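You operate a simulated robot arm through the tools that you are given. There is no shell and no other tool. Be economical: measure what you need, move in short steps, check, and stop when the job is done.

You run a simulated robot arm. Do the job below in one go: nothing can be reset, and whatever is moved stays where it is left.

Task
Take the sponge on the mixing bench top and put it away on the bench right of the sink. Fetch the blue stopper from the mixing bench top and set it on the grey tray there. Put the flask that says "57" from the mixing bench top on the white paper stack there and the flask marked "72" on top of the white roll. Fetch the bottle brush and stand it on the bench in front of the bath. Take the waste bottle labelled "W1" from the table top and leave it on the silver disc. Put the box marked "clips" from the table top on the folded apron. Pull the left pipette cupboard door open. Do these in any order. Set down upright: flask, bottle brush, waste bottle.

Only the result counts: the job must be done as asked and must still hold three seconds after the hand-in. Knocking over, shifting, dropping, spilling or breaking anything else fails it. A push-on lid holds only when it is set on centred and level and pressed home; a screw cap is set on level and turned clockwise until tight.

Robot
A 7-joint arm with a fingered hand on a trunk, on a base that drives. Base frame: it is fixed to the floor where the robot stands at the start and does not move with it; the origin is under the middle of the robot, x ahead of it, y to its left, z up; the surface under the hand at the start is at about z = 880. Units: mm, degrees, N and s.
Its first joint turns from -115.0 to 115.0 degrees. Places, roughly: bench in front of the bath (37x22 cm) [-1140, 500, 880]; bench right of the sink (20x53 cm) [-1840, 940, 880]; bottle brush (6x5x30 cm) [-1200, 0, 1000]; box [-1000, 3000, 1000]; disc [-1250, 2750, 1000]; flask [500, 250, 1000]; folded apron (20x21x3 cm) [-700, 3500, 900]; left pipette cupboard door [0, 4900, 400]; paper stack (21x15x2 cm) [800, 300, 900]; sponge (10x7x4 cm) [700, 100, 900]; stopper [500, 250, 1000]; tray (11x8x3 cm) [800, 600, 900]; waste bottle [-1000, 2750, 1000]; white roll (8x8x6 cm) [400, 100, 900]. Payload 5 kg.
Tool frame: the origin (TCP) lies between the finger pads and is the grasp point; the fingertips stand 32 mm ahead of it; z points along the fingers, y is the line along which they close. The gripper opens to 160 mm. The gripper's body begins 89 mm behind the TCP. The gripper is a hand of 4 fingers: y runs from the thumb to the fingers, the wrist lies at [0, 0, -267] in the tool frame, and closing takes about 1.5 s.
Orientation is that of the tool frame in the base frame, as a unit quaternion [w, x, y, z]. With the fingers straight down and closing along the base's y, the tool's x points along the base's -x, its y along +y and its z along -z.

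Tools
- The arm moves only by the tool servo_tool. Its arguments are lists of equal length, an entry for each row: "slide": the shift along the tool's x, y, z in mm, a list of three; "dr": the turn, a rotation vector about the tool's x, y, z in degrees, a list of three. In form: {"slide": [[dx, dy, dz], ...], "dr": [[ax, ay, az], ...]}. A call has 1 to 10 rows; each row shifts and turns the commanded pose from where the row before left it, along the tool's axes as they then stand. "grip" is the opening, from 0 (shut) to 1 (fully open), set as the call begins (left out, the last holds). Rows are played at 5 a second. More than 50 mm and 8.6 degrees between two rows, or a gripper value outside its range, and nothing of the call is played. Where a pose cannot be reached the arm comes as near as it can. A force on the tool above 40 N (or 10 N above the force at the start of the call, whichever is more), or a blocked arm, ends the call early, and 0.2 s more pass. Each finger travels about 45 mm/s and halts on what it meets, pressing with about 31 N; the grip force reading is that of the motor and also rises with nothing between the fingers. The clock runs only during rows and for 0.2 s after the last one: add rows that do not move to give the fingers time. It gives the time, the measured TCP pose, the force on the tool (base axes), the opening and the grip force at its end, in the units of the frame above (readings bear some noise), with the torque about the TCP (base axes, N m) and any sound that the robot's microphone picked up.
- Cameras (640 x 400 px; columns grow to the right, rows downward): "scene" is now at [-4.6, 198.3, 1728.7]; the picture's right is [-0.12, -0.99, 0.00], its down [-0.93, 0.11, -0.36] and it looks along [0.36, -0.04, -0.93] (base axes); focal length 214 px, centre (320, 200). "wrist" rides on the gripper at [80, -4, -114] in the tool frame; the picture's right is [0.05, 1.00, 0.00], its down [-0.82, 0.04, -0.58] and it looks along [-0.58, 0.03, 0.82] (tool axes); focal length 265 px, centre (320, 200). There is no depth. A picture from a camera that has moved, and an enlarged one, comes with that camera's place and axes in the base frame and with its lens.
- snapshot(camera): a new picture of that camera. The clock stands still meanwhile.
- move_column(by): slides the trunk up (or, below 0, down) by that many mm; the arm and the scene camera ride with it, the base frame stays. It gives what a move gives, with no picture.
- steer(legs): drives the robot by 1 to 6 legs, each [ahead, turn to the left] in mm and degrees, along the robot's own axes; the way and the turn of a leg run together, so that a leg with both is an arc; at most 1500 mm and 180 degrees a leg. The arm and the cameras ride along, it lands a little off, and it stops where it bumps. It gives what a move gives.
- set_fingers(finger1, finger2, finger3, thumb_bend): sets how far each is bent, from 0 (flat) to 1 (curled in); at 0.3 the hand is open as for a grip, at 0.7 the pads meet at the TCP. One left out holds its place. A second passes; each finger stops where it meets its share of the squeeze, and holds until it gets a number again. A gripper value or a shape takes the hand back. It gives what a move gives, with no picture; readings hold the bend of each and the force on the fingers (four entries, about 0 where the hand has none), thumb and palm.
- grasp_type(shape): the hand has 4 fingers and takes this shape, open, in about a second: jaw (thumb against the fingers, like two jaws); tri (thumb and two fingers); tip (a fingertip pinch); poke (one finger out to press); point (the index stretched); flat (the hand flat); cup (the hand cupped); fist (a fist). The gripper value then closes the fingers along that shape, each until it touches; the sizes above hold for jaw. It gives what a move gives, with no picture.
- aim_head(pan, tilt): turns the head with the scene camera to pan (to the left, within 155 degrees either way) and tilt (down, from -29 to 69), counted from straight ahead of the robot. It gives what a move gives.
- enlarge(camera, box): a new picture of the part [left, top, right, bottom] of that camera's present view, enlarged. The clock stands still meanwhile.
- hand_in(): hands the job in; it is judged then, once.

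Go step by step. Nothing tells you exact positions but the pictures and the camera data: compare them with the known pose of the tool, close in by small moves and look again before you grip or let go. The budget is 217 turns and 218 pictures, counting those below and the enlarged ones. Unless the task says otherwise, let go and move clear before handing in.

The tools are called after "Call:" as name(argument=value, ...) on one line, values as JSON. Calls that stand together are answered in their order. servo_tool: Moves the arm, as the interface text tells. Its arguments: {"type":"object","properties":{"slide":{"type":"array","items":{"type":"array","items":{"type":"number"}}},"dr":{"type":"array","items":{"type":"array","items":{"type":"number"}}},"grip":{"type":"number"}},"required":["slide","dr"]} The other tools are called the same way: move_column (by) slides the trunk up or down; grasp_type (shape) gives the hand a shape; set_fingers (finger1, finger2, finger3, thumb_bend) moves the fingers one by one; steer (legs) drives the base; aim_head (pan, tilt) turns the head that bears the scene camera; snapshot (camera) takes a picture; enlarge (camera, box) takes an enlarged picture of a part of a camera's view; hand_in () hands the job in.

At the start:

```text
time_s: 0.0
tool_pos: [458.4, 501.7, 1235.3]
orientation: [0.0, 0.001, 1.0, 0.0]
contact_force: [0.1, 0.3, 0.8]
torque: [-0.04, 0.02, 0.02]
finger_gap: 160.0
grip_force: 0.0
shape: jaw
bend: [0.3, 0.3, 0.3, 0.3]
finger forces: [0.0, 0.0, 0.1, 0.0, 0.1, 0.0]
trunk travel left (down, up): [-600.0, 390.0]
robot x, y, heading: [0.7, 0.1, 0.0]
head pan, tilt: [-7.0, 68.8]
```

scene: 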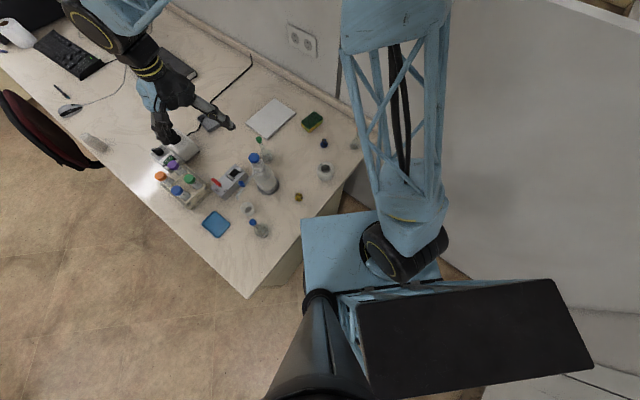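
wrist: 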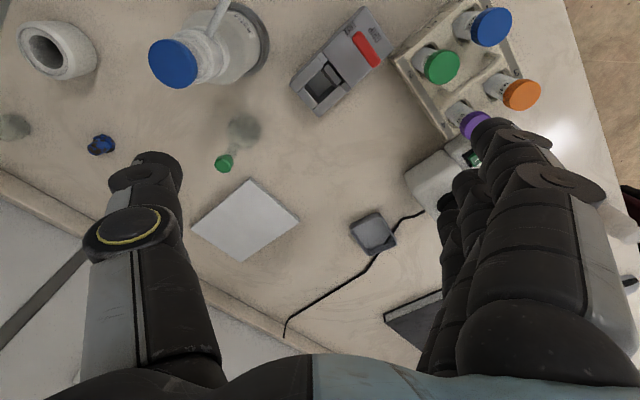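

I see the bench with flasks, stoppers, sponge, paper and tray near the robot. I start by enlarging the scene for labels and details.

Call:
enlarge(camera="scene", box=[180, 80, 380, 205])

Call:
enlarge(camera="scene", box=[140, 140, 340, 265])

Call:
snapshot(camera="wrist")

```text
3.20 times, centred on (280, 142) of scene
camera zoom: at [-4.6, 198.3, 1728.7], right [-0.12, -0.99, 0.0], down [-0.93, 0.11, -0.36], along [0.36, -0.04, -0.93], focal length 686 px, centre (448, 384)
```

zoom: 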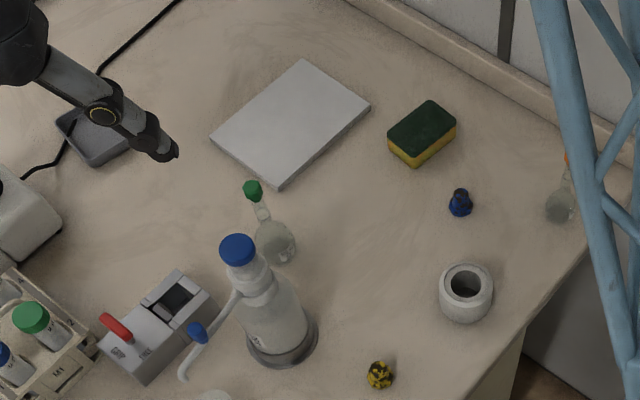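

```text
3.20 times, centred on (240, 202) of scene
camera zoom: at [-4.6, 198.3, 1728.7], right [-0.12, -0.99, 0.0], down [-0.93, 0.11, -0.36], along [0.36, -0.04, -0.93], focal length 686 px, centre (576, 192)
```

zoom: 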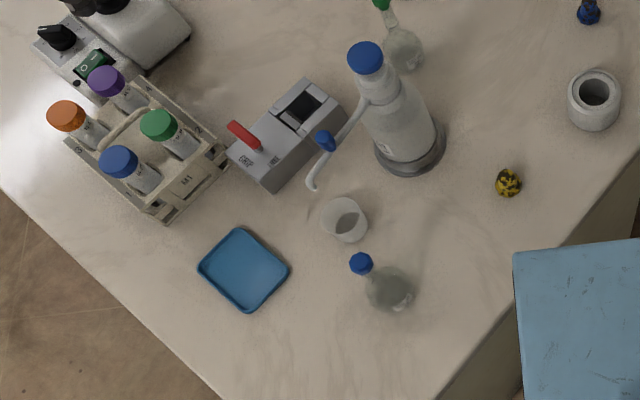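

```text
213 pictures are left
camera wrist: at [377.0, 496.0, 1349.0], right [-0.05, 1.0, 0.0], down [0.82, 0.04, 0.58], along [0.58, 0.03, -0.82], focal length 265 px, centre (320, 200)
```

wrist: 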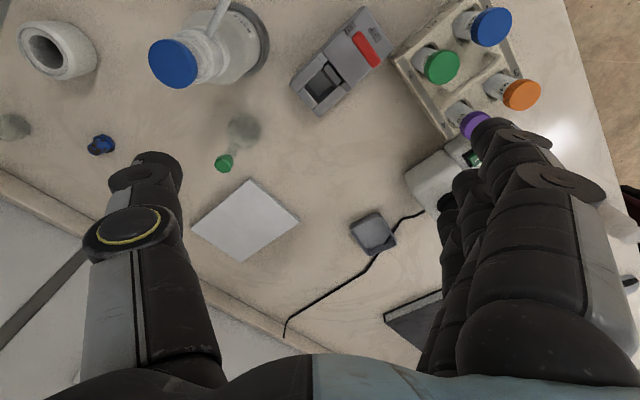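

The bench has three flasks (green, blue and orange stoppered), a loose blue stopper, roll, sponge, paper and grey tray. I zoom in to read the labels.

Call:
enlarge(camera="scene", box=[245, 130, 285, 170])

Call:
enlarge(camera="scene", box=[240, 210, 280, 245])

Call:
enlarge(camera="scene", box=[335, 120, 375, 155])

Call:
enlarge(camera="scene", box=[310, 130, 340, 155])

```text
10.00 times, centred on (265, 150) of scene
camera zoom: at [-4.6, 198.3, 1728.7], right [-0.12, -0.99, 0.0], down [-0.93, 0.11, -0.36], along [0.36, -0.04, -0.93], focal length 2145 px, centre (870, 700)
```

zoom: 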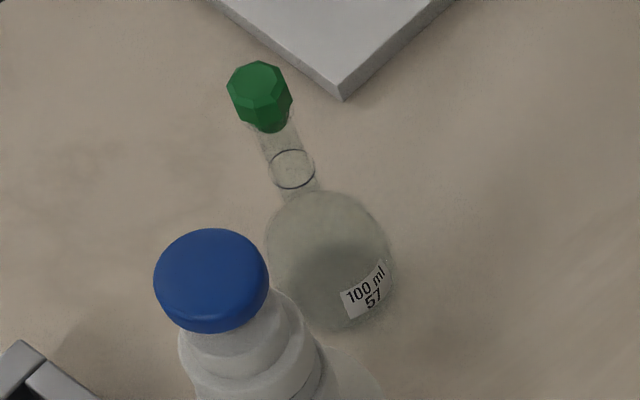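

```text
11.43 times, centred on (260, 228) of scene
camera zoom: at [-4.6, 198.3, 1728.7], right [-0.12, -0.99, 0.0], down [-0.93, 0.11, -0.36], along [0.36, -0.04, -0.93], focal length 2451 px, centre (1006, -114)
```

zoom: 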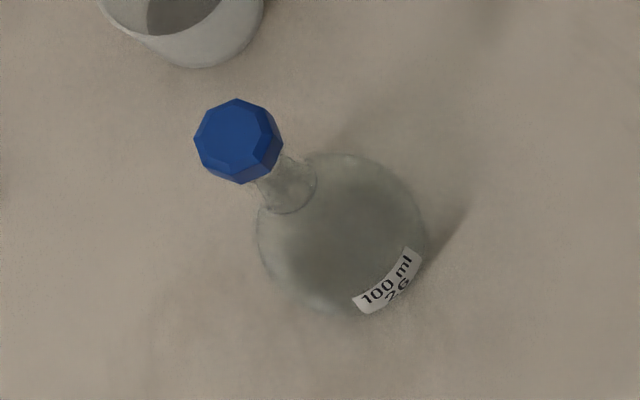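

```text
11.43 times, centred on (355, 138) of scene
camera zoom: at [-4.6, 198.3, 1728.7], right [-0.12, -0.99, 0.0], down [-0.93, 0.11, -0.36], along [0.36, -0.04, -0.93], focal length 2451 px, centre (-80, 914)
```

zoom: 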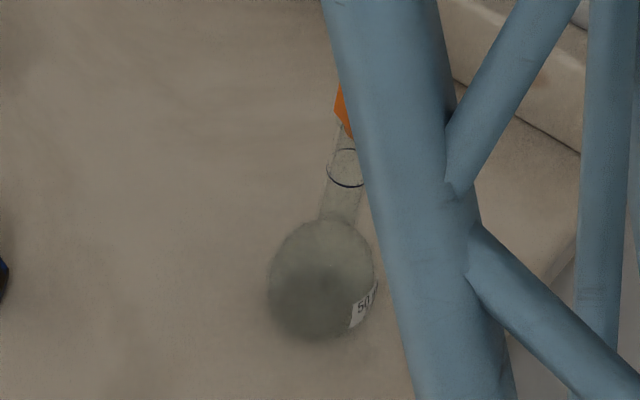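

```text
16.00 times, centred on (325, 142) of scene
camera zoom: at [-4.6, 198.3, 1728.7], right [-0.12, -0.99, 0.0], down [-0.93, 0.11, -0.36], along [0.36, -0.04, -0.93], focal length 3432 px, centre (240, 1120)
```

zoom: 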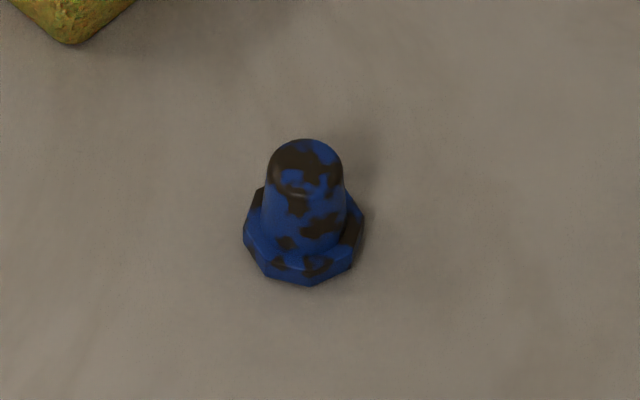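

Flask 57 is the green-stoppered one at about (543, 373); the orange one by the edge is probably 72. I check the base clearance to the bench and the surroundings.

Call:
aim_head(pan=-40, tilt=60)

Call:
snapshot(camera="scene")

Call:
aim_head(pan=120, tilt=25)

Call:
snapshot(camera="scene")

Call:
aim_head(pan=155, tilt=25)

Call:
snapshot(camera="scene")

Call:
aim_head(pan=70, tilt=25)

Call:
snapshot(camera="scene")

```text
time_s: 1.0
tool_pos: [457.6, 499.6, 1236.0]
orientation: [0.0, -0.001, 1.0, 0.001]
contact_force: [-0.8, -0.5, -0.8]
torque: [0.01, 0.0, 0.05]
finger_gap: 160.0
grip_force: 0.2
shape: jaw
bend: [0.3, 0.3, 0.3, 0.3]
finger forces: [0.0, 0.1, 0.0, 0.0, 0.0, 0.0]
trunk travel left (down, up): [-600.0, 390.0]
robot x, y, heading: [1.6, 1.0, 0.1]
head pan, tilt: [-40.0, 60.0]
```

```text
208 pictures are left
camera scene: at [-9.0, 162.4, 1738.0], right [-0.64, -0.77, 0.0], down [-0.66, 0.56, -0.5], along [0.38, -0.32, -0.87], focal length 214 px, centre (320, 200)
```

scene: 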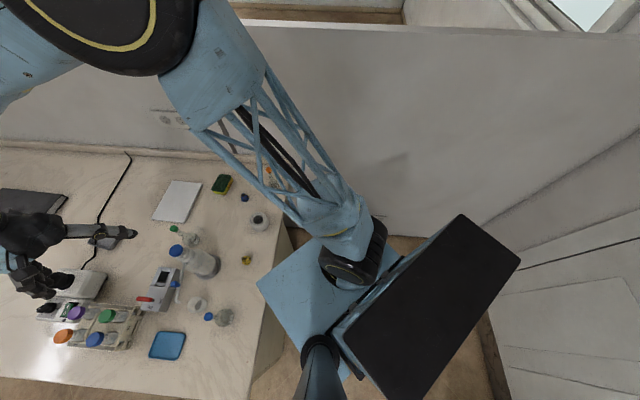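

```text
time_s: 3.4
tool_pos: [457.1, 500.6, 1236.5]
orientation: [0.001, 0.0, 1.0, 0.0]
contact_force: [-0.1, 0.5, 0.0]
torque: [-0.03, -0.01, -0.04]
finger_gap: 159.9
grip_force: 0.1
shape: jaw
bend: [0.3, 0.3, 0.3, 0.3]
finger forces: [0.1, 0.0, 0.1, 0.1, 0.1, 0.0]
trunk travel left (down, up): [-600.0, 390.0]
robot x, y, heading: [2.1, 1.2, -0.3]
head pan, tilt: [120.0, 25.0]
```

```text
207 pictures are left
camera scene: at [-106.1, 285.0, 1788.1], right [0.87, 0.5, 0.0], down [0.21, -0.37, -0.91], along [-0.45, 0.78, -0.42], focal length 214 px, centre (320, 200)
```

scene: 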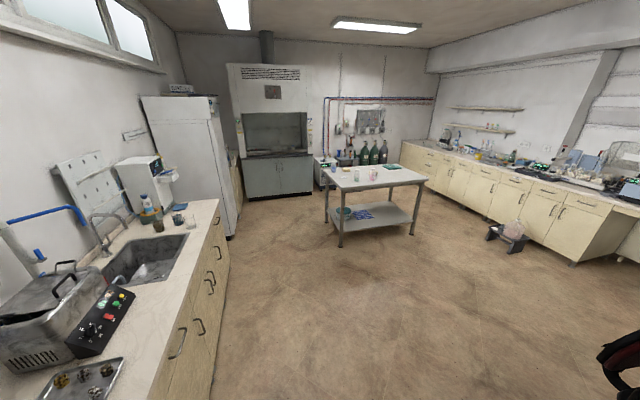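

```text
time_s: 4.4
tool_pos: [456.8, 500.3, 1236.5]
orientation: [0.0, 0.001, 1.0, 0.0]
contact_force: [0.2, 0.0, 0.1]
torque: [-0.01, 0.01, 0.0]
finger_gap: 159.9
grip_force: 0.1
shape: jaw
bend: [0.3, 0.3, 0.3, 0.3]
finger forces: [0.0, 0.0, 0.1, 0.1, 0.1, 0.0]
trunk travel left (down, up): [-600.0, 390.0]
robot x, y, heading: [-0.8, -0.2, 0.2]
head pan, tilt: [154.7, 25.0]
```

```text
206 pictures are left
camera scene: at [-143.4, 244.6, 1788.1], right [0.43, 0.9, 0.0], down [0.38, -0.18, -0.91], along [-0.82, 0.39, -0.42], focal length 214 px, centre (320, 200)
```

scene: 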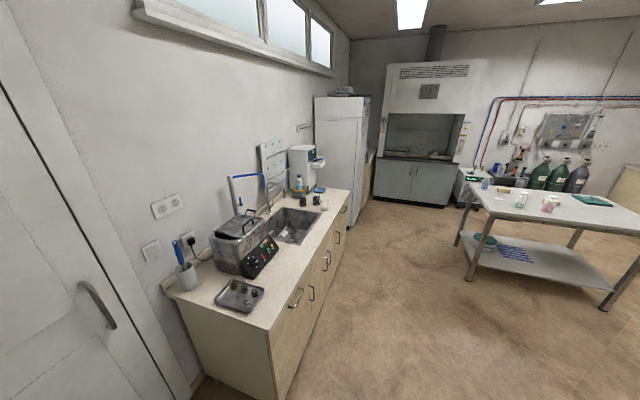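

```text
time_s: 6.0
tool_pos: [457.4, 500.2, 1236.8]
orientation: [0.0, 0.001, 1.0, -0.001]
contact_force: [-0.1, -0.2, 0.0]
torque: [0.0, -0.02, 0.0]
finger_gap: 159.8
grip_force: 0.1
shape: jaw
bend: [0.3, 0.3, 0.3, 0.3]
finger forces: [0.1, 0.1, 0.0, 0.1, 0.0, 0.1]
trunk travel left (down, up): [-600.0, 390.0]
robot x, y, heading: [-2.1, 1.0, -0.0]
head pan, tilt: [70.0, 25.0]
```

```text
205 pictures are left
camera scene: at [-28.6, 291.8, 1788.1], right [0.94, -0.34, 0.0], down [-0.14, -0.4, -0.91], along [0.31, 0.85, -0.42], focal length 214 px, centre (320, 200)
```

scene: 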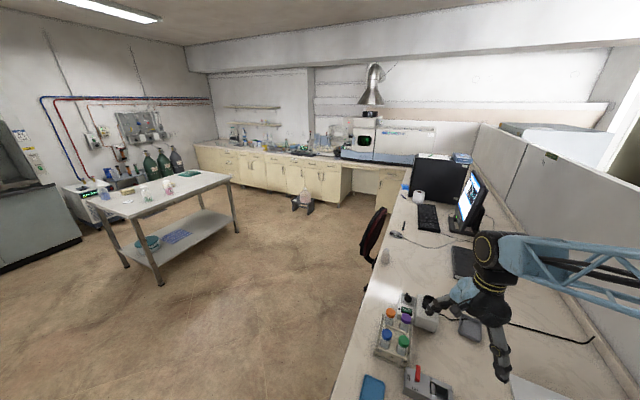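

The room layout is clear: bench by the sink to the left rear, table further in, long counter at far side. I look down at the base to judge its footprint.

Call:
aim_head(pan=60, tilt=69)

Call:
snapshot(camera="scene")

Call:
aim_head(pan=-90, tilt=69)

Call:
snapshot(camera="scene")

```text
time_s: 7.1
tool_pos: [457.0, 500.9, 1236.9]
orientation: [0.0, 0.0, 1.0, 0.0]
contact_force: [-0.4, 0.3, -0.4]
torque: [-0.01, 0.01, -0.01]
finger_gap: 159.7
grip_force: 0.0
shape: jaw
bend: [0.3, 0.3, 0.3, 0.3]
finger forces: [0.1, 0.0, 0.1, 0.1, 0.1, 0.0]
trunk travel left (down, up): [-600.0, 390.0]
robot x, y, heading: [-1.2, 1.4, 0.0]
head pan, tilt: [60.0, 68.8]
```

```text
204 pictures are left
camera scene: at [-32.1, 253.6, 1728.7], right [0.87, -0.5, 0.0], down [-0.47, -0.81, -0.36], along [0.18, 0.31, -0.93], focal length 214 px, centre (320, 200)
```

scene: 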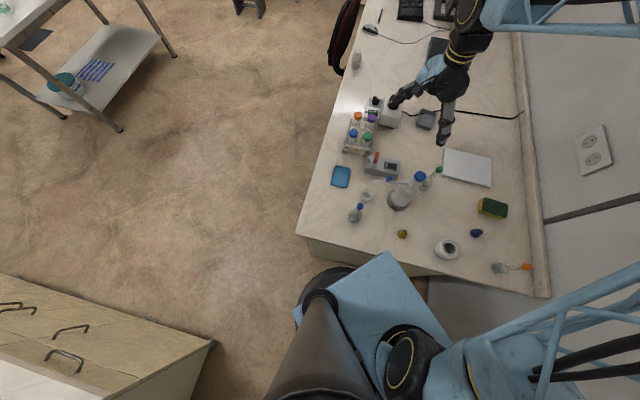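

```text
time_s: 9.5
tool_pos: [458.7, 500.6, 1236.3]
orientation: [0.0, 0.0, 1.0, 0.001]
contact_force: [0.5, 0.8, -0.3]
torque: [0.02, -0.02, 0.02]
finger_gap: 159.7
grip_force: 0.0
shape: jaw
bend: [0.3, 0.3, 0.3, 0.3]
finger forces: [0.1, 0.0, 0.1, 0.0, 0.0, 0.0]
trunk travel left (down, up): [-600.0, 390.0]
robot x, y, heading: [3.1, 0.3, 0.2]
head pan, tilt: [-90.0, 68.8]
```

```text
203 pictures are left
camera scene: at [-60.1, 149.2, 1728.7], right [-1.0, 0.0, 0.0], down [0.0, 0.93, -0.36], along [0.0, -0.36, -0.93], focal length 214 px, centre (320, 200)
```

scene: 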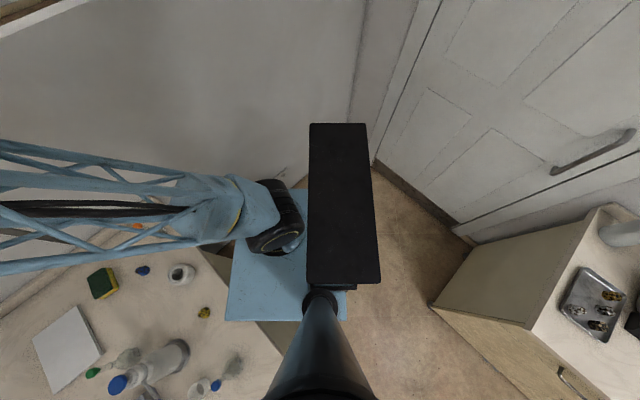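

The base stands very near the bench end, so I'll work from here by arm. First I move over the blue stopper at about (594, 107), staying high.

Call:
servo_tool(slide=[[-14, -39.3, 0], [-14, -39.3, 0], [-14, -39.3, 0], [-14, -39.3, 0], [-14, -39.3, 0], [-14, -39.3, 0], [-14, -39.3, 0], [-13, -39.3, 0], [-13, -39.3, 0], [-13, -39.3, 0]], dr=[[0, 0, 0], [0, 0, 0], [0, 0, 0], [0, 0, 0], [0, 0, 0], [0, 0, 0], [0, 0, 0], [0, 0, 0], [0, 0, 0], [0, 0, 0]])

Call:
servo_tool(slide=[[0, 0, 45], [0, 0, 45], [0, 0, 45], [0, 0, 0]], dr=[[0, 0, 0], [0, 0, 0], [0, 0, 0], [0, 0, 0]])

Call:
snapshot(camera="wrist")

Call:
aim_head(pan=0, tilt=60)

Call:
snapshot(camera="scene")

```text
time_s: 11.7
tool_pos: [595.2, 106.7, 1237.2]
orientation: [0.0, 0.0, 1.0, 0.0]
contact_force: [0.9, 0.0, 0.2]
torque: [-0.01, 0.03, 0.0]
finger_gap: 159.6
grip_force: 0.0
shape: jaw
bend: [0.3, 0.3, 0.3, 0.3]
finger forces: [0.1, 0.1, 0.0, 0.0, 0.0, 0.0]
trunk travel left (down, up): [-600.0, 390.0]
robot x, y, heading: [-0.5, 1.0, -0.0]
head pan, tilt: [-90.0, 68.8]
```

```text
time_s: 12.7
tool_pos: [593.4, 104.0, 1100.5]
orientation: [0.0, -0.001, 1.0, 0.0]
contact_force: [0.4, -1.0, 0.2]
torque: [-0.04, 0.01, 0.01]
finger_gap: 160.0
grip_force: 0.1
shape: jaw
bend: [0.3, 0.3, 0.3, 0.3]
finger forces: [0.0, 0.1, 0.0, 0.0, 0.0, 0.0]
trunk travel left (down, up): [-600.0, 390.0]
robot x, y, heading: [-0.1, 3.4, -0.0]
head pan, tilt: [-90.0, 68.8]
```

```text
202 pictures are left
camera wrist: at [513.6, 99.5, 1213.4], right [-0.05, 1.0, 0.0], down [0.82, 0.04, 0.58], along [0.58, 0.03, -0.82], focal length 265 px, centre (320, 200)
```

wrist: 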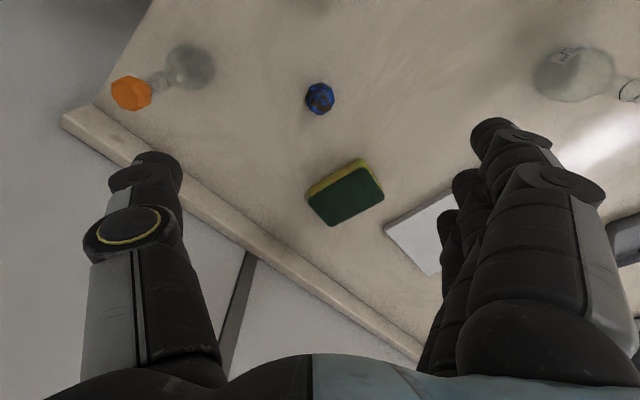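

```text
time_s: 14.3
tool_pos: [594.9, 103.7, 1101.4]
orientation: [-0.001, 0.0, 1.0, 0.0]
contact_force: [-1.1, 0.3, 0.2]
torque: [0.01, -0.01, -0.05]
finger_gap: 160.0
grip_force: 0.1
shape: jaw
bend: [0.3, 0.3, 0.3, 0.3]
finger forces: [0.0, 0.0, 0.0, 0.0, 0.0, 0.0]
trunk travel left (down, up): [-600.0, 390.0]
robot x, y, heading: [-0.5, -0.4, 0.0]
head pan, tilt: [0.0, 60.0]
```

```text
201 pictures are left
camera scene: at [6.6, 204.8, 1738.1], right [0.0, -1.0, 0.0], down [-0.87, 0.0, -0.5], along [0.5, 0.0, -0.87], focal length 214 px, centre (320, 200)
```

scene: 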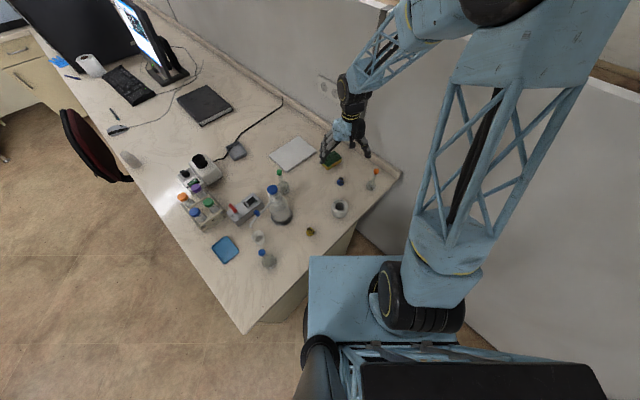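

The wrist view confirms the stopper at (594, 104). I check the orange flask's label, part-close the fingers and come down.

Call:
enlarge(camera="wrist", box=[160, 30, 230, 100])

Call:
servo_tool(slide=[[0, 0, 30], [0, 0, 30], [0, 0, 30], [0, 0, 30], [0, 0, 30], [0, 0, 0], [0, 0, 0]], dr=[[0, 0, 0], [0, 0, 0], [0, 0, 0], [0, 0, 0], [0, 0, 0], [0, 0, 0], [0, 0, 0]], grip=0.45)

Call:
snapshot(camera="wrist")

Call:
enlarge(camera="scene", box=[300, 110, 400, 200])

```text
5.71 times, centred on (195, 65) of wrist
camera zoom: at [513.9, 99.5, 1213.7], right [-0.05, 1.0, 0.0], down [0.82, 0.04, 0.58], along [0.58, 0.03, -0.82], focal length 1517 px, centre (1034, 971)
```

zoom: 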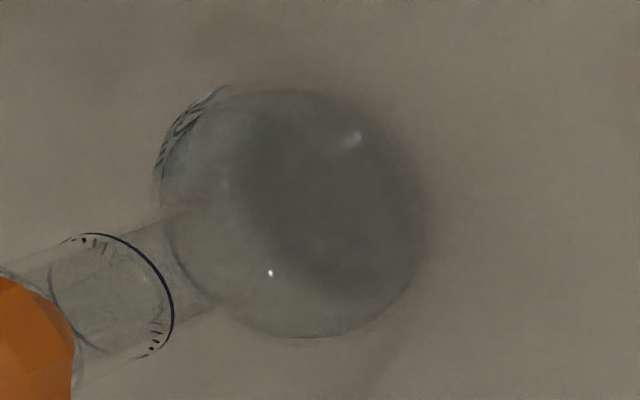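

```text
time_s: 15.9
tool_pos: [592.7, 107.6, 951.3]
orientation: [-0.002, -0.001, 1.0, 0.0]
contact_force: [0.0, -1.1, 0.1]
torque: [0.03, -0.04, 0.03]
finger_gap: 72.8
grip_force: 0.0
shape: jaw
bend: [0.73, 0.73, 0.73, 0.7]
finger forces: [0.0, 0.0, 0.1, 0.1, 0.0, 0.1]
trunk travel left (down, up): [-600.0, 390.0]
robot x, y, heading: [2.2, 1.3, 0.1]
head pan, tilt: [0.0, 60.0]
```

```text
199 pictures are left
camera wrist: at [512.1, 103.9, 1063.9], right [-0.05, 1.0, 0.0], down [0.82, 0.04, 0.58], along [0.58, 0.03, -0.82], focal length 265 px, centre (320, 200)
```

wrist: 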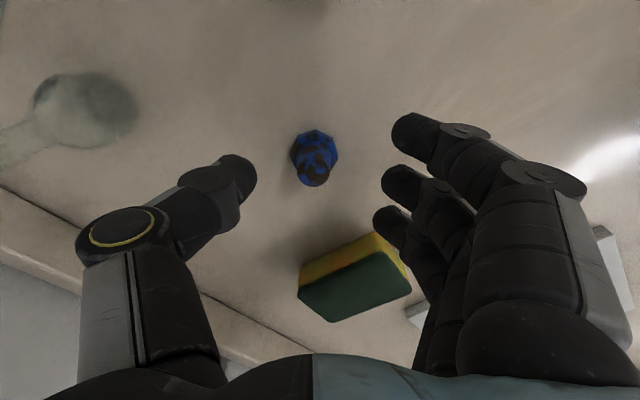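

```text
4.44 times, centred on (350, 155) of scene
camera zoom: at [6.4, 204.9, 1738.0], right [0.0, -1.0, 0.0], down [-0.87, 0.0, -0.5], along [0.5, 0.0, -0.87], focal length 953 px, centre (187, 400)
```

zoom: 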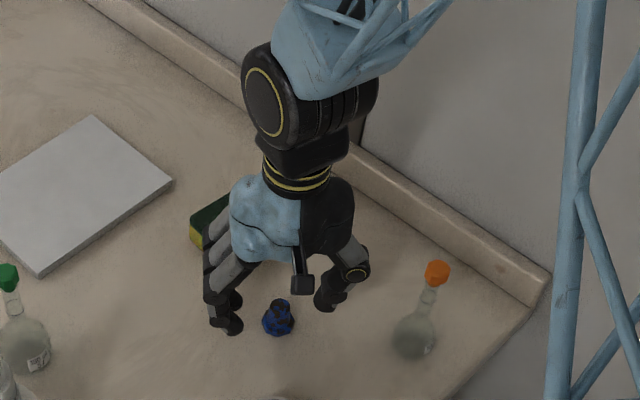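

Stopper is centred under the TCP. I lower the hand so the fingertips are just above the bench and close.

Call:
servo_tool(slide=[[0, -3, 12], [0, 0, 12], [0, 0, 9], [0, 0, 0]], dr=[[0, 0, 0], [0, 0, 0], [0, 0, 0], [0, 0, 0]])

Call:
servo_tool(slide=[[0, 0, 0], [0, 0, 0], [0, 0, 0], [0, 0, 0], [0, 0, 0], [0, 0, 0]], dr=[[0, 0, 0], [0, 0, 0], [0, 0, 0], [0, 0, 0], [0, 0, 0], [0, 0, 0]], grip=0.0)

Call:
snapshot(camera="wrist")

```text
time_s: 16.9
tool_pos: [595.3, 104.7, 918.3]
orientation: [0.0, 0.0, 1.0, 0.001]
contact_force: [0.2, -0.3, -0.1]
torque: [-0.02, 0.02, -0.02]
finger_gap: 72.8
grip_force: 0.0
shape: jaw
bend: [0.73, 0.73, 0.73, 0.7]
finger forces: [0.0, 0.0, 0.0, 0.0, 0.0, 0.0]
trunk travel left (down, up): [-600.0, 390.0]
robot x, y, heading: [-1.4, 1.1, 0.0]
head pan, tilt: [0.0, 60.0]
```

```text
time_s: 18.3
tool_pos: [594.0, 103.4, 917.3]
orientation: [0.0, 0.0, 1.0, 0.001]
contact_force: [1.0, -1.9, 7.1]
torque: [0.14, 0.0, -0.02]
finger_gap: 4.7
grip_force: 30.9
shape: jaw
bend: [0.69, 0.72, 0.69, 0.72]
finger forces: [0.0, 17.6, 0.0, 0.0, 18.8, 0.1]
trunk travel left (down, up): [-600.0, 390.0]
robot x, y, heading: [-2.0, 3.5, -0.4]
head pan, tilt: [0.0, 60.0]
```

```text
197 pictures are left
camera wrist: at [513.8, 100.1, 1030.9], right [-0.05, 1.0, 0.0], down [0.81, 0.04, 0.58], along [0.58, 0.03, -0.82], focal length 265 px, centre (320, 200)
```

wrist: 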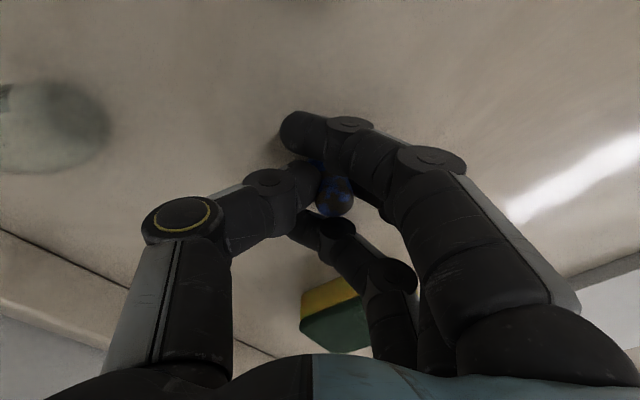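

The stopper is gripped between thumb and middle finger. I lift and check.

Call:
servo_tool(slide=[[0, 0, -20], [0, 0, -40], [0, 0, -45], [0, 0, -45], [0, 0, 0]], dr=[[0, 0, 0], [0, 0, 0], [0, 0, 0], [0, 0, 0], [0, 0, 0]])

Call:
snapshot(camera="wrist")

Call:
aim_head(pan=10, tilt=50)

Call:
snapshot(camera="scene")

Call:
enlarge(camera="scene", box=[170, 100, 270, 180])

```text
time_s: 19.5
tool_pos: [591.9, 104.2, 1068.8]
orientation: [0.001, 0.0, 1.0, 0.0]
contact_force: [-0.1, 0.4, -0.1]
torque: [0.03, 0.04, -0.01]
finger_gap: 4.2
grip_force: 31.1
shape: jaw
bend: [0.69, 0.71, 0.69, 0.72]
finger forces: [0.0, 15.9, 0.1, 0.0, 14.9, 0.0]
trunk travel left (down, up): [-600.0, 390.0]
robot x, y, heading: [1.8, 0.9, 0.0]
head pan, tilt: [0.0, 60.0]
```

```text
196 pictures are left
camera wrist: at [512.1, 99.6, 1180.6], right [-0.05, 1.0, 0.0], down [0.82, 0.04, 0.58], along [0.58, 0.03, -0.82], focal length 265 px, centre (320, 200)
```

wrist: 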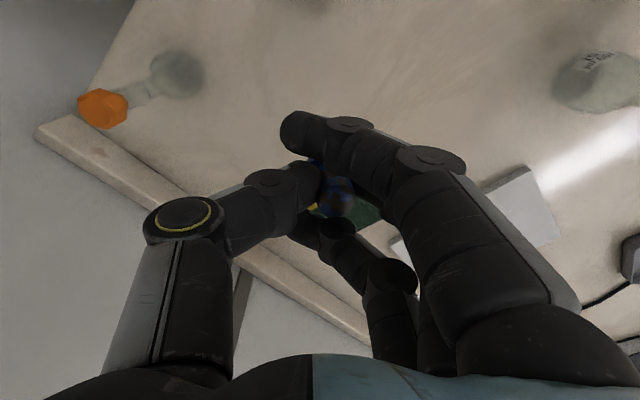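

```text
time_s: 20.3
tool_pos: [591.7, 104.8, 1068.4]
orientation: [0.0, 0.0, 1.0, 0.0]
contact_force: [-0.2, -0.9, 0.5]
torque: [0.0, 0.04, -0.01]
finger_gap: 4.0
grip_force: 31.6
shape: jaw
bend: [0.69, 0.71, 0.69, 0.72]
finger forces: [0.1, 15.7, 0.0, 0.0, 14.9, 0.0]
trunk travel left (down, up): [-600.0, 390.0]
robot x, y, heading: [-0.6, -1.8, -0.1]
head pan, tilt: [10.0, 50.0]
```

```text
195 pictures are left
camera scene: at [15.8, 218.2, 1750.6], right [0.17, -0.98, 0.0], down [-0.75, -0.13, -0.64], along [0.63, 0.11, -0.77], focal length 214 px, centre (320, 200)
```

scene: 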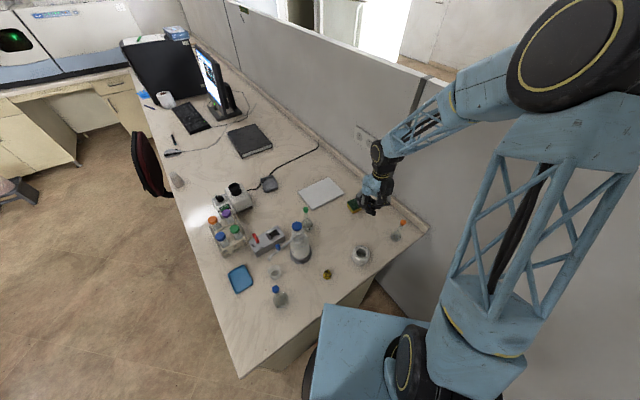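

```text
5.00 times, centred on (220, 140) of scene
camera zoom: at [15.8, 218.2, 1750.6], right [0.17, -0.98, 0.0], down [-0.75, -0.13, -0.64], along [0.63, 0.11, -0.77], focal length 1072 px, centre (820, 500)
```

zoom: 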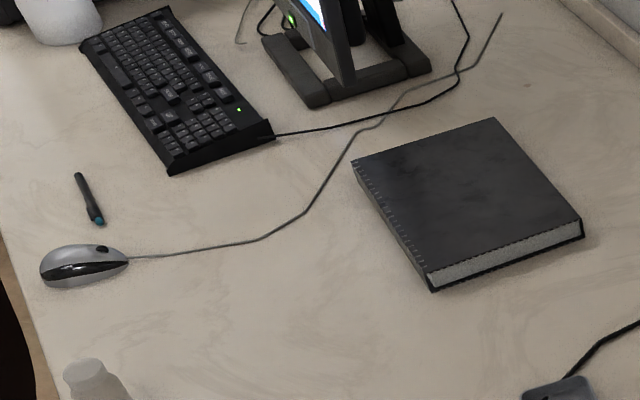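

The stopper is held and lifted. I check the grey tray closely, since a cable runs by it.

Call:
enlarge(camera="scene", box=[245, 165, 295, 205])

Call:
enlarge(camera="scene", box=[380, 210, 420, 250])

```text
10.00 times, centred on (270, 185) of scene
camera zoom: at [15.8, 218.2, 1750.6], right [0.17, -0.98, 0.0], down [-0.75, -0.13, -0.64], along [0.63, 0.11, -0.77], focal length 2145 px, centre (820, 350)
```

zoom: 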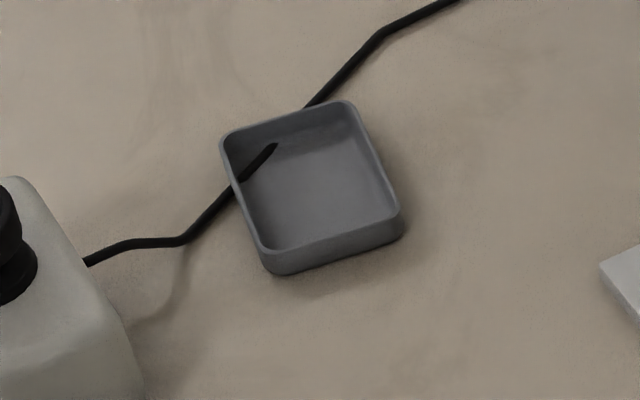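

```text
10.00 times, centred on (400, 230) of scene
camera zoom: at [15.8, 218.2, 1750.6], right [0.17, -0.98, 0.0], down [-0.75, -0.13, -0.64], along [0.63, 0.11, -0.77], focal length 2145 px, centre (-480, -100)
```

zoom: 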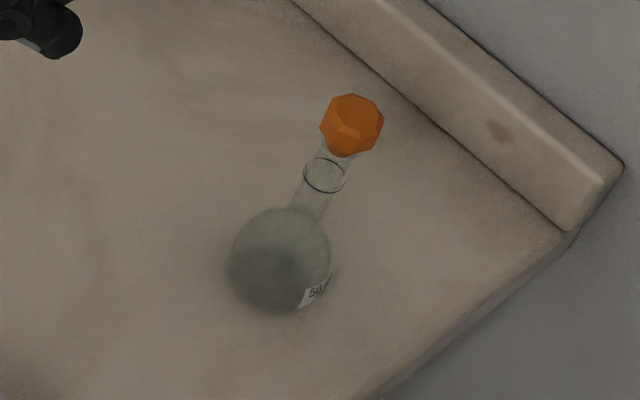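

The tray is an open shallow box at about (795, 641). I carry the stopper there in the air, tilting outward a little for reach.

Call:
servo_tool(slide=[[-15.7, 43.7, 0], [-15.7, 43.7, 0], [-15.7, 43.7, 0], [-15.7, 43.7, 0], [-15.7, 43.7, 0], [-15.7, 43.7, 0], [-15.7, 43.7, 0], [-15.7, 43.7, 0], [-15.7, 43.7, 0], [-15.7, 43.7, 0]], dr=[[0, 0, 0], [0, 0, 0], [0, 0, 0], [0, 0, 0], [0, 0, 0], [0, 0, 0], [0, 0, 0], [0, 0, 0], [0, 0, 0], [0, 0, 0]])

Call:
servo_tool(slide=[[-15.7, 43.7, 0], [-15.7, 43.7, 0], [0, 0, 0]], dr=[[-5, -6.2, 0], [-5, -6.2, 0], [0, 0, 0]])

Call:
snapshot(camera="wrist")

Call:
snapshot(camera="scene")

```text
time_s: 22.5
tool_pos: [750.5, 543.1, 1067.7]
orientation: [-0.001, 0.0, 1.0, -0.001]
contact_force: [-0.4, 1.3, -0.1]
torque: [0.01, 0.0, 0.01]
finger_gap: 3.9
grip_force: 31.3
shape: jaw
bend: [0.69, 0.71, 0.69, 0.72]
finger forces: [0.0, 15.7, 0.0, 0.0, 14.3, 0.0]
trunk travel left (down, up): [-600.0, 390.0]
robot x, y, heading: [-2.1, -0.5, -0.1]
head pan, tilt: [10.0, 50.0]
```

```text
time_s: 23.3
tool_pos: [784.1, 628.6, 1073.8]
orientation: [0.109, 0.0, 0.99, 0.087]
contact_force: [0.3, -1.1, 0.0]
torque: [-0.04, 0.0, -0.03]
finger_gap: 4.1
grip_force: 31.0
shape: jaw
bend: [0.69, 0.71, 0.69, 0.72]
finger forces: [0.0, 15.4, 0.0, 0.1, 14.2, 0.1]
trunk travel left (down, up): [-600.0, 390.0]
robot x, y, heading: [-1.2, -0.3, -0.1]
head pan, tilt: [10.0, 50.0]
```

```text
191 pictures are left
camera wrist: at [681.6, 606.7, 1163.4], right [-0.07, 0.98, 0.16], down [0.67, -0.07, 0.74], along [0.74, 0.16, -0.66], focal length 265 px, centre (320, 200)
```

wrist: 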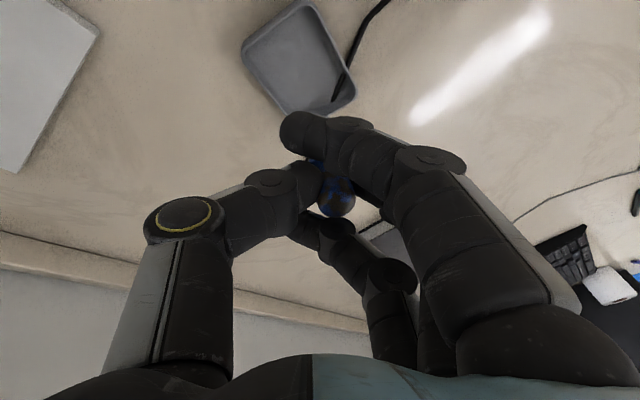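

```text
190 pictures are left
camera scene: at [15.8, 218.4, 1750.6], right [0.17, -0.98, 0.0], down [-0.75, -0.13, -0.64], along [0.63, 0.11, -0.77], focal length 214 px, centre (320, 200)
```

scene: 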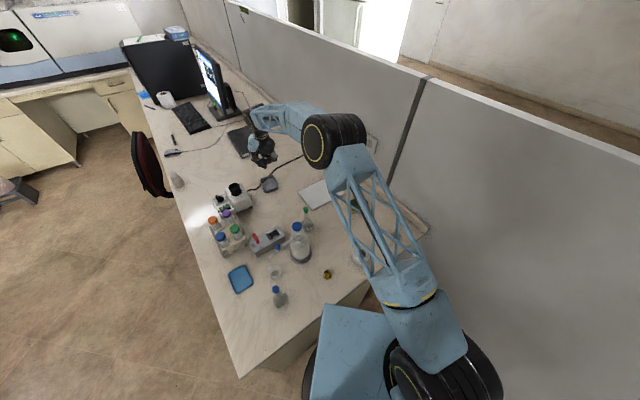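

The tray seems centred at about (787, 640). I lower toward it in two steps.

Call:
servo_tool(slide=[[5.75, -3, 26.75], [5.75, -3, 26.75], [5.75, -3, 26.75], [5.75, -3, 26.75], [0, 0, 0]], dr=[[0, 0, 0], [0, 0, 0], [0, 0, 0], [0, 0, 0], [0, 0, 0]])

Call:
snapshot(camera="wrist")

Call:
enlarge(camera="scene", box=[230, 145, 310, 215])

```text
time_s: 24.5
tool_pos: [784.5, 637.0, 965.1]
orientation: [0.108, 0.0, 0.99, 0.087]
contact_force: [0.9, 0.4, 0.0]
torque: [0.02, 0.0, 0.02]
finger_gap: 4.0
grip_force: 30.4
shape: jaw
bend: [0.69, 0.71, 0.69, 0.72]
finger forces: [0.0, 15.5, 0.0, 0.0, 14.2, 0.0]
trunk travel left (down, up): [-600.0, 390.0]
robot x, y, heading: [2.9, 1.7, -0.2]
head pan, tilt: [10.0, 50.0]
```

```text
189 pictures are left
camera wrist: at [681.7, 613.8, 1055.0], right [-0.07, 0.98, 0.16], down [0.67, -0.07, 0.74], along [0.74, 0.16, -0.66], focal length 265 px, centre (320, 200)
```

wrist: 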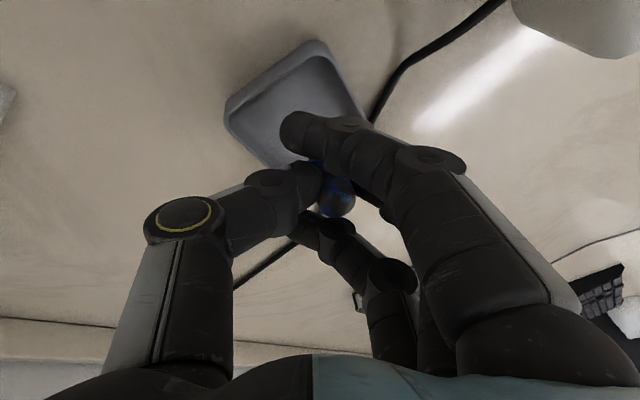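

```text
5.71 times, centred on (270, 180) of scene
camera zoom: at [15.8, 218.5, 1750.6], right [0.17, -0.98, 0.0], down [-0.75, -0.13, -0.64], along [0.63, 0.11, -0.77], focal length 1226 px, centre (606, 314)
```

zoom: 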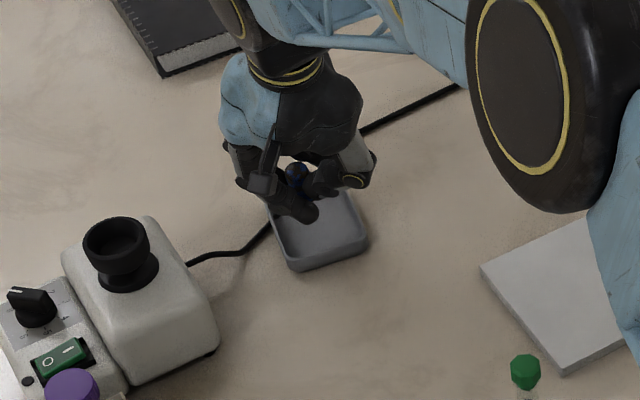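

Slight correction toward the tray's centre, then lower close to the floor of the tray and look.

Call:
servo_tool(slide=[[4.7, -5.6, 8.3], [4.7, -5.6, 8.3], [4.7, -5.6, 8.3], [0, 0, 0]], dr=[[0, 0, 0], [0, 0, 0], [0, 0, 0], [0, 0, 0]])

Call:
snapshot(camera="wrist")

Call:
enlarge(camera="scene", box=[250, 165, 290, 200])

```text
time_s: 25.5
tool_pos: [774.7, 624.2, 935.0]
orientation: [0.109, 0.0, 0.99, 0.088]
contact_force: [0.0, -0.1, 2.9]
torque: [-0.05, 0.08, -0.01]
finger_gap: 3.7
grip_force: 30.6
shape: jaw
bend: [0.7, 0.71, 0.69, 0.72]
finger forces: [3.4, 15.4, 0.0, 0.0, 14.2, 0.1]
trunk travel left (down, up): [-600.0, 390.0]
robot x, y, heading: [-3.0, 2.9, -0.1]
head pan, tilt: [10.0, 50.0]
```

```text
187 pictures are left
camera wrist: at [672.5, 601.9, 1025.5], right [-0.07, 0.98, 0.16], down [0.67, -0.07, 0.74], along [0.74, 0.16, -0.66], focal length 265 px, centre (320, 200)
```

wrist: 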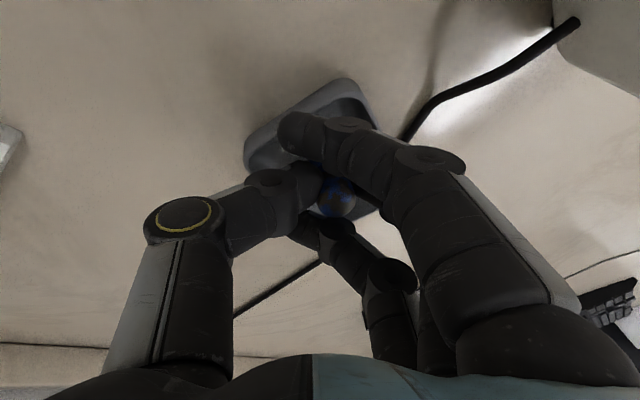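

```text
11.43 times, centred on (270, 182) of scene
camera zoom: at [15.5, 218.4, 1750.7], right [0.17, -0.98, 0.0], down [-0.75, -0.13, -0.64], along [0.63, 0.11, -0.77], focal length 2451 px, centre (891, 400)
```

zoom: 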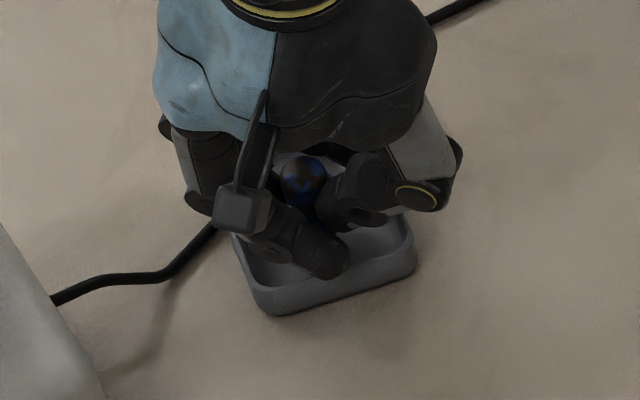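

The stopper is inside the tray just above its floor, the index fingertip touching. I rise 3 mm and release with a small opening, then withdraw.

Call:
servo_tool(slide=[[0.7, 0.5, -3], [0, 0, 0], [0, 0, 0], [0, 0, 0]], dr=[[0, 0, 0], [0, 0, 0], [0, 0, 0], [0, 0, 0]], grip=0.25)

Call:
servo_tool(slide=[[-5, 4, -24], [-5, 4, -24], [-5, 4, -24], [-5, 4, -24], [0, 0, -24]], dr=[[0, 0, 0], [0, 0, 0], [0, 0, 0], [0, 0, 0], [0, 0, 0]])

Call:
enlarge(camera="scene", box=[240, 155, 300, 205])

Call:
snapshot(camera="wrist")

```text
time_s: 26.5
tool_pos: [773.5, 622.9, 938.3]
orientation: [0.108, 0.0, 0.99, 0.088]
contact_force: [-0.2, 2.8, 10.5]
torque: [-0.15, -0.06, 0.04]
finger_gap: 37.6
grip_force: 0.1
shape: jaw
bend: [0.73, 0.73, 0.73, 0.72]
finger forces: [0.1, 0.0, 0.0, 0.0, 10.3, 0.1]
trunk travel left (down, up): [-600.0, 390.0]
robot x, y, heading: [-0.2, -0.3, 0.2]
head pan, tilt: [10.0, 50.0]
```

```text
time_s: 27.7
tool_pos: [767.4, 617.1, 1060.6]
orientation: [0.108, 0.0, 0.99, 0.087]
contact_force: [0.6, 0.6, -0.8]
torque: [0.04, -0.01, -0.02]
finger_gap: 39.6
grip_force: 0.0
shape: jaw
bend: [0.73, 0.73, 0.73, 0.7]
finger forces: [0.0, 0.0, 0.0, 0.0, 0.0, 0.0]
trunk travel left (down, up): [-600.0, 390.0]
robot x, y, heading: [-0.3, 2.0, 0.2]
head pan, tilt: [10.0, 50.0]
```

```text
8.00 times, centred on (270, 180) of scene
camera zoom: at [15.3, 218.1, 1750.7], right [0.17, -0.98, 0.0], down [-0.75, -0.13, -0.64], along [0.63, 0.11, -0.77], focal length 1716 px, centre (720, 360)
```

zoom: 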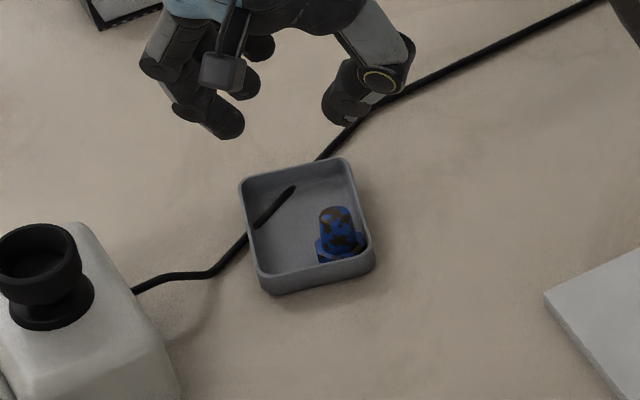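

```text
184 pictures are left
camera wrist: at [663.5, 594.8, 1151.0], right [-0.07, 0.98, 0.16], down [0.67, -0.07, 0.74], along [0.74, 0.16, -0.66], focal length 265 px, centre (320, 200)
```

wrist: 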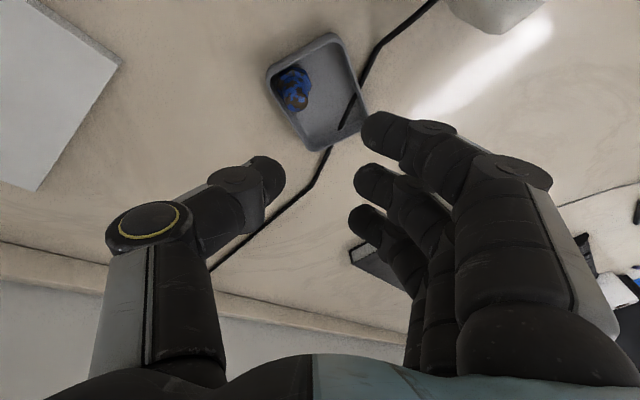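

The stopper stands in the tray. Next is flask 57 at about (549, 374); I level the hand and go above it, yawing 45° so the wrist camera clears the wash bottle.

Call:
servo_tool(slide=[[0, 0, 0], [0, 0, 0], [27.3, -30.5, -11], [27.3, -30.5, -11], [27.3, -30.5, -11], [27.3, -30.5, -11], [27.3, -30.5, -11], [27.3, -30.5, -11], [27.3, -30.5, -11], [27.3, -30.5, -11]], dr=[[5, 6.2, 0], [5, 6.2, 0], [0, 0, 0], [0, 0, 0], [0, 0, 0], [0, 0, 0], [0, 0, 0], [0, 0, 0], [0, 0, 0], [0, 0, 0]])

Call:
servo_tool(slide=[[0, 0, 0], [0, 0, 0], [0, 0, 0], [0, 0, 0], [0, 0, 0], [0, 0, 0], [0, 0, 0]], dr=[[0, 0, -7.5], [0, 0, -7.5], [0, 0, -7.5], [0, 0, -7.5], [0, 0, -7.5], [0, 0, -7.5], [0, 0, 0]])

Call:
snapshot(camera="wrist")

Call:
aim_head(pan=0, tilt=60)

Call:
snapshot(camera="scene")

```text
time_s: 29.9
tool_pos: [546.2, 372.4, 1148.3]
orientation: [0.0, 0.0, 1.0, 0.0]
contact_force: [-0.8, -0.2, 0.4]
torque: [0.02, 0.0, 0.0]
finger_gap: 39.9
grip_force: 0.1
shape: jaw
bend: [0.73, 0.73, 0.73, 0.7]
finger forces: [0.0, 0.0, 0.0, 0.0, 0.0, 0.0]
trunk travel left (down, up): [-600.0, 390.0]
robot x, y, heading: [-2.5, 2.5, 0.2]
head pan, tilt: [10.0, 50.0]
```

```text
time_s: 31.5
tool_pos: [549.3, 375.1, 1147.4]
orientation: [0.0, -0.384, 0.923, -0.001]
contact_force: [0.2, -1.2, 0.5]
torque: [0.02, 0.01, 0.04]
finger_gap: 39.7
grip_force: 0.0
shape: jaw
bend: [0.73, 0.73, 0.73, 0.7]
finger forces: [0.0, 0.1, 0.0, 0.1, 0.1, 0.1]
trunk travel left (down, up): [-600.0, 390.0]
robot x, y, heading: [0.7, 1.3, -0.1]
head pan, tilt: [10.0, 50.0]
```

```text
183 pictures are left
camera wrist: at [494.9, 314.4, 1260.1], right [-0.74, 0.67, 0.0], down [0.55, 0.61, 0.58], along [0.39, 0.43, -0.82], focal length 265 px, centre (320, 200)
```

wrist: 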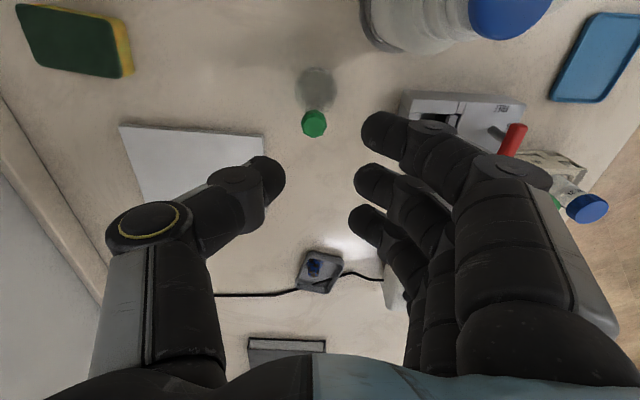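

```text
time_s: 32.2
tool_pos: [548.7, 374.7, 1146.9]
orientation: [0.0, -0.382, 0.924, -0.001]
contact_force: [0.3, -0.1, -1.0]
torque: [0.0, 0.02, 0.01]
finger_gap: 39.5
grip_force: 0.0
shape: jaw
bend: [0.73, 0.73, 0.73, 0.7]
finger forces: [0.1, 0.2, 0.0, 0.1, 0.1, 0.0]
trunk travel left (down, up): [-600.0, 390.0]
robot x, y, heading: [-3.7, 2.4, 0.0]
head pan, tilt: [0.0, 60.0]
```

```text
182 pictures are left
camera scene: at [6.6, 205.1, 1738.1], right [0.0, -1.0, 0.0], down [-0.87, 0.0, -0.5], along [0.5, 0.0, -0.87], focal length 214 px, centre (320, 200)
```

scene: 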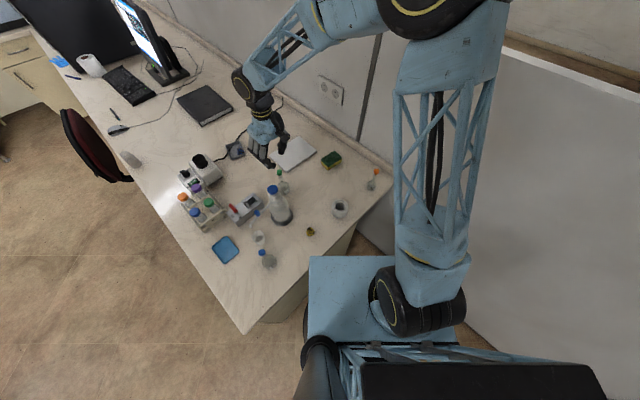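

Flask axis at about (550, 370). I widen the fingers, correct and go down to just above its stopper.

Call:
servo_tool(slide=[[2.8, -4.2, 0], [0, 0, 0], [0, 0, 20], [0, 0, 20], [0, 0, 20], [0, 0, 15], [0, 0, 0]], dr=[[0, 0, 0], [0, 0, 0], [0, 0, 0], [0, 0, 0], [0, 0, 0], [0, 0, 0], [0, 0, 0]], grip=0.45)

Call:
snapshot(camera="wrist")

Call:
enlarge(camera="scene", box=[230, 110, 330, 230])

```text
time_s: 33.8
tool_pos: [550.5, 368.3, 1072.6]
orientation: [0.0, -0.382, 0.924, 0.001]
contact_force: [0.3, -1.0, 1.1]
torque: [-0.02, 0.0, 0.0]
finger_gap: 71.3
grip_force: 0.0
shape: jaw
bend: [0.73, 0.73, 0.73, 0.7]
finger forces: [0.0, 0.0, 0.1, 0.1, 0.1, 0.0]
trunk travel left (down, up): [-600.0, 390.0]
robot x, y, heading: [-1.0, 2.6, -0.1]
head pan, tilt: [0.0, 60.0]
```

```text
181 pictures are left
camera wrist: at [496.7, 307.5, 1185.3], right [-0.74, 0.67, 0.0], down [0.55, 0.61, 0.58], along [0.39, 0.43, -0.82], focal length 265 px, centre (320, 200)
```

wrist: 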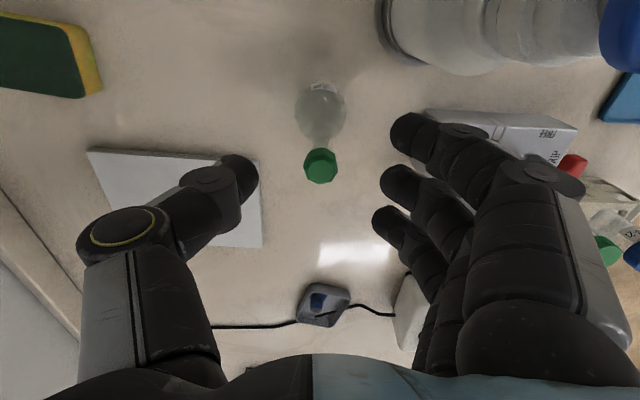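

```text
3.33 times, centred on (280, 170) of scene
camera zoom: at [6.5, 205.0, 1738.1], right [0.0, -1.0, 0.0], down [-0.87, 0.0, -0.5], along [0.5, 0.0, -0.87], focal length 715 px, centre (453, 300)
```

zoom: 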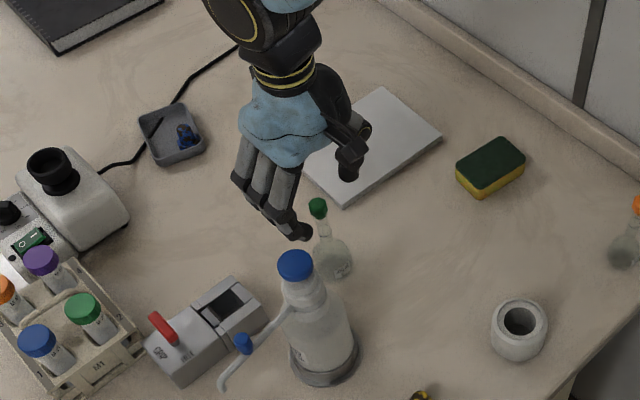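

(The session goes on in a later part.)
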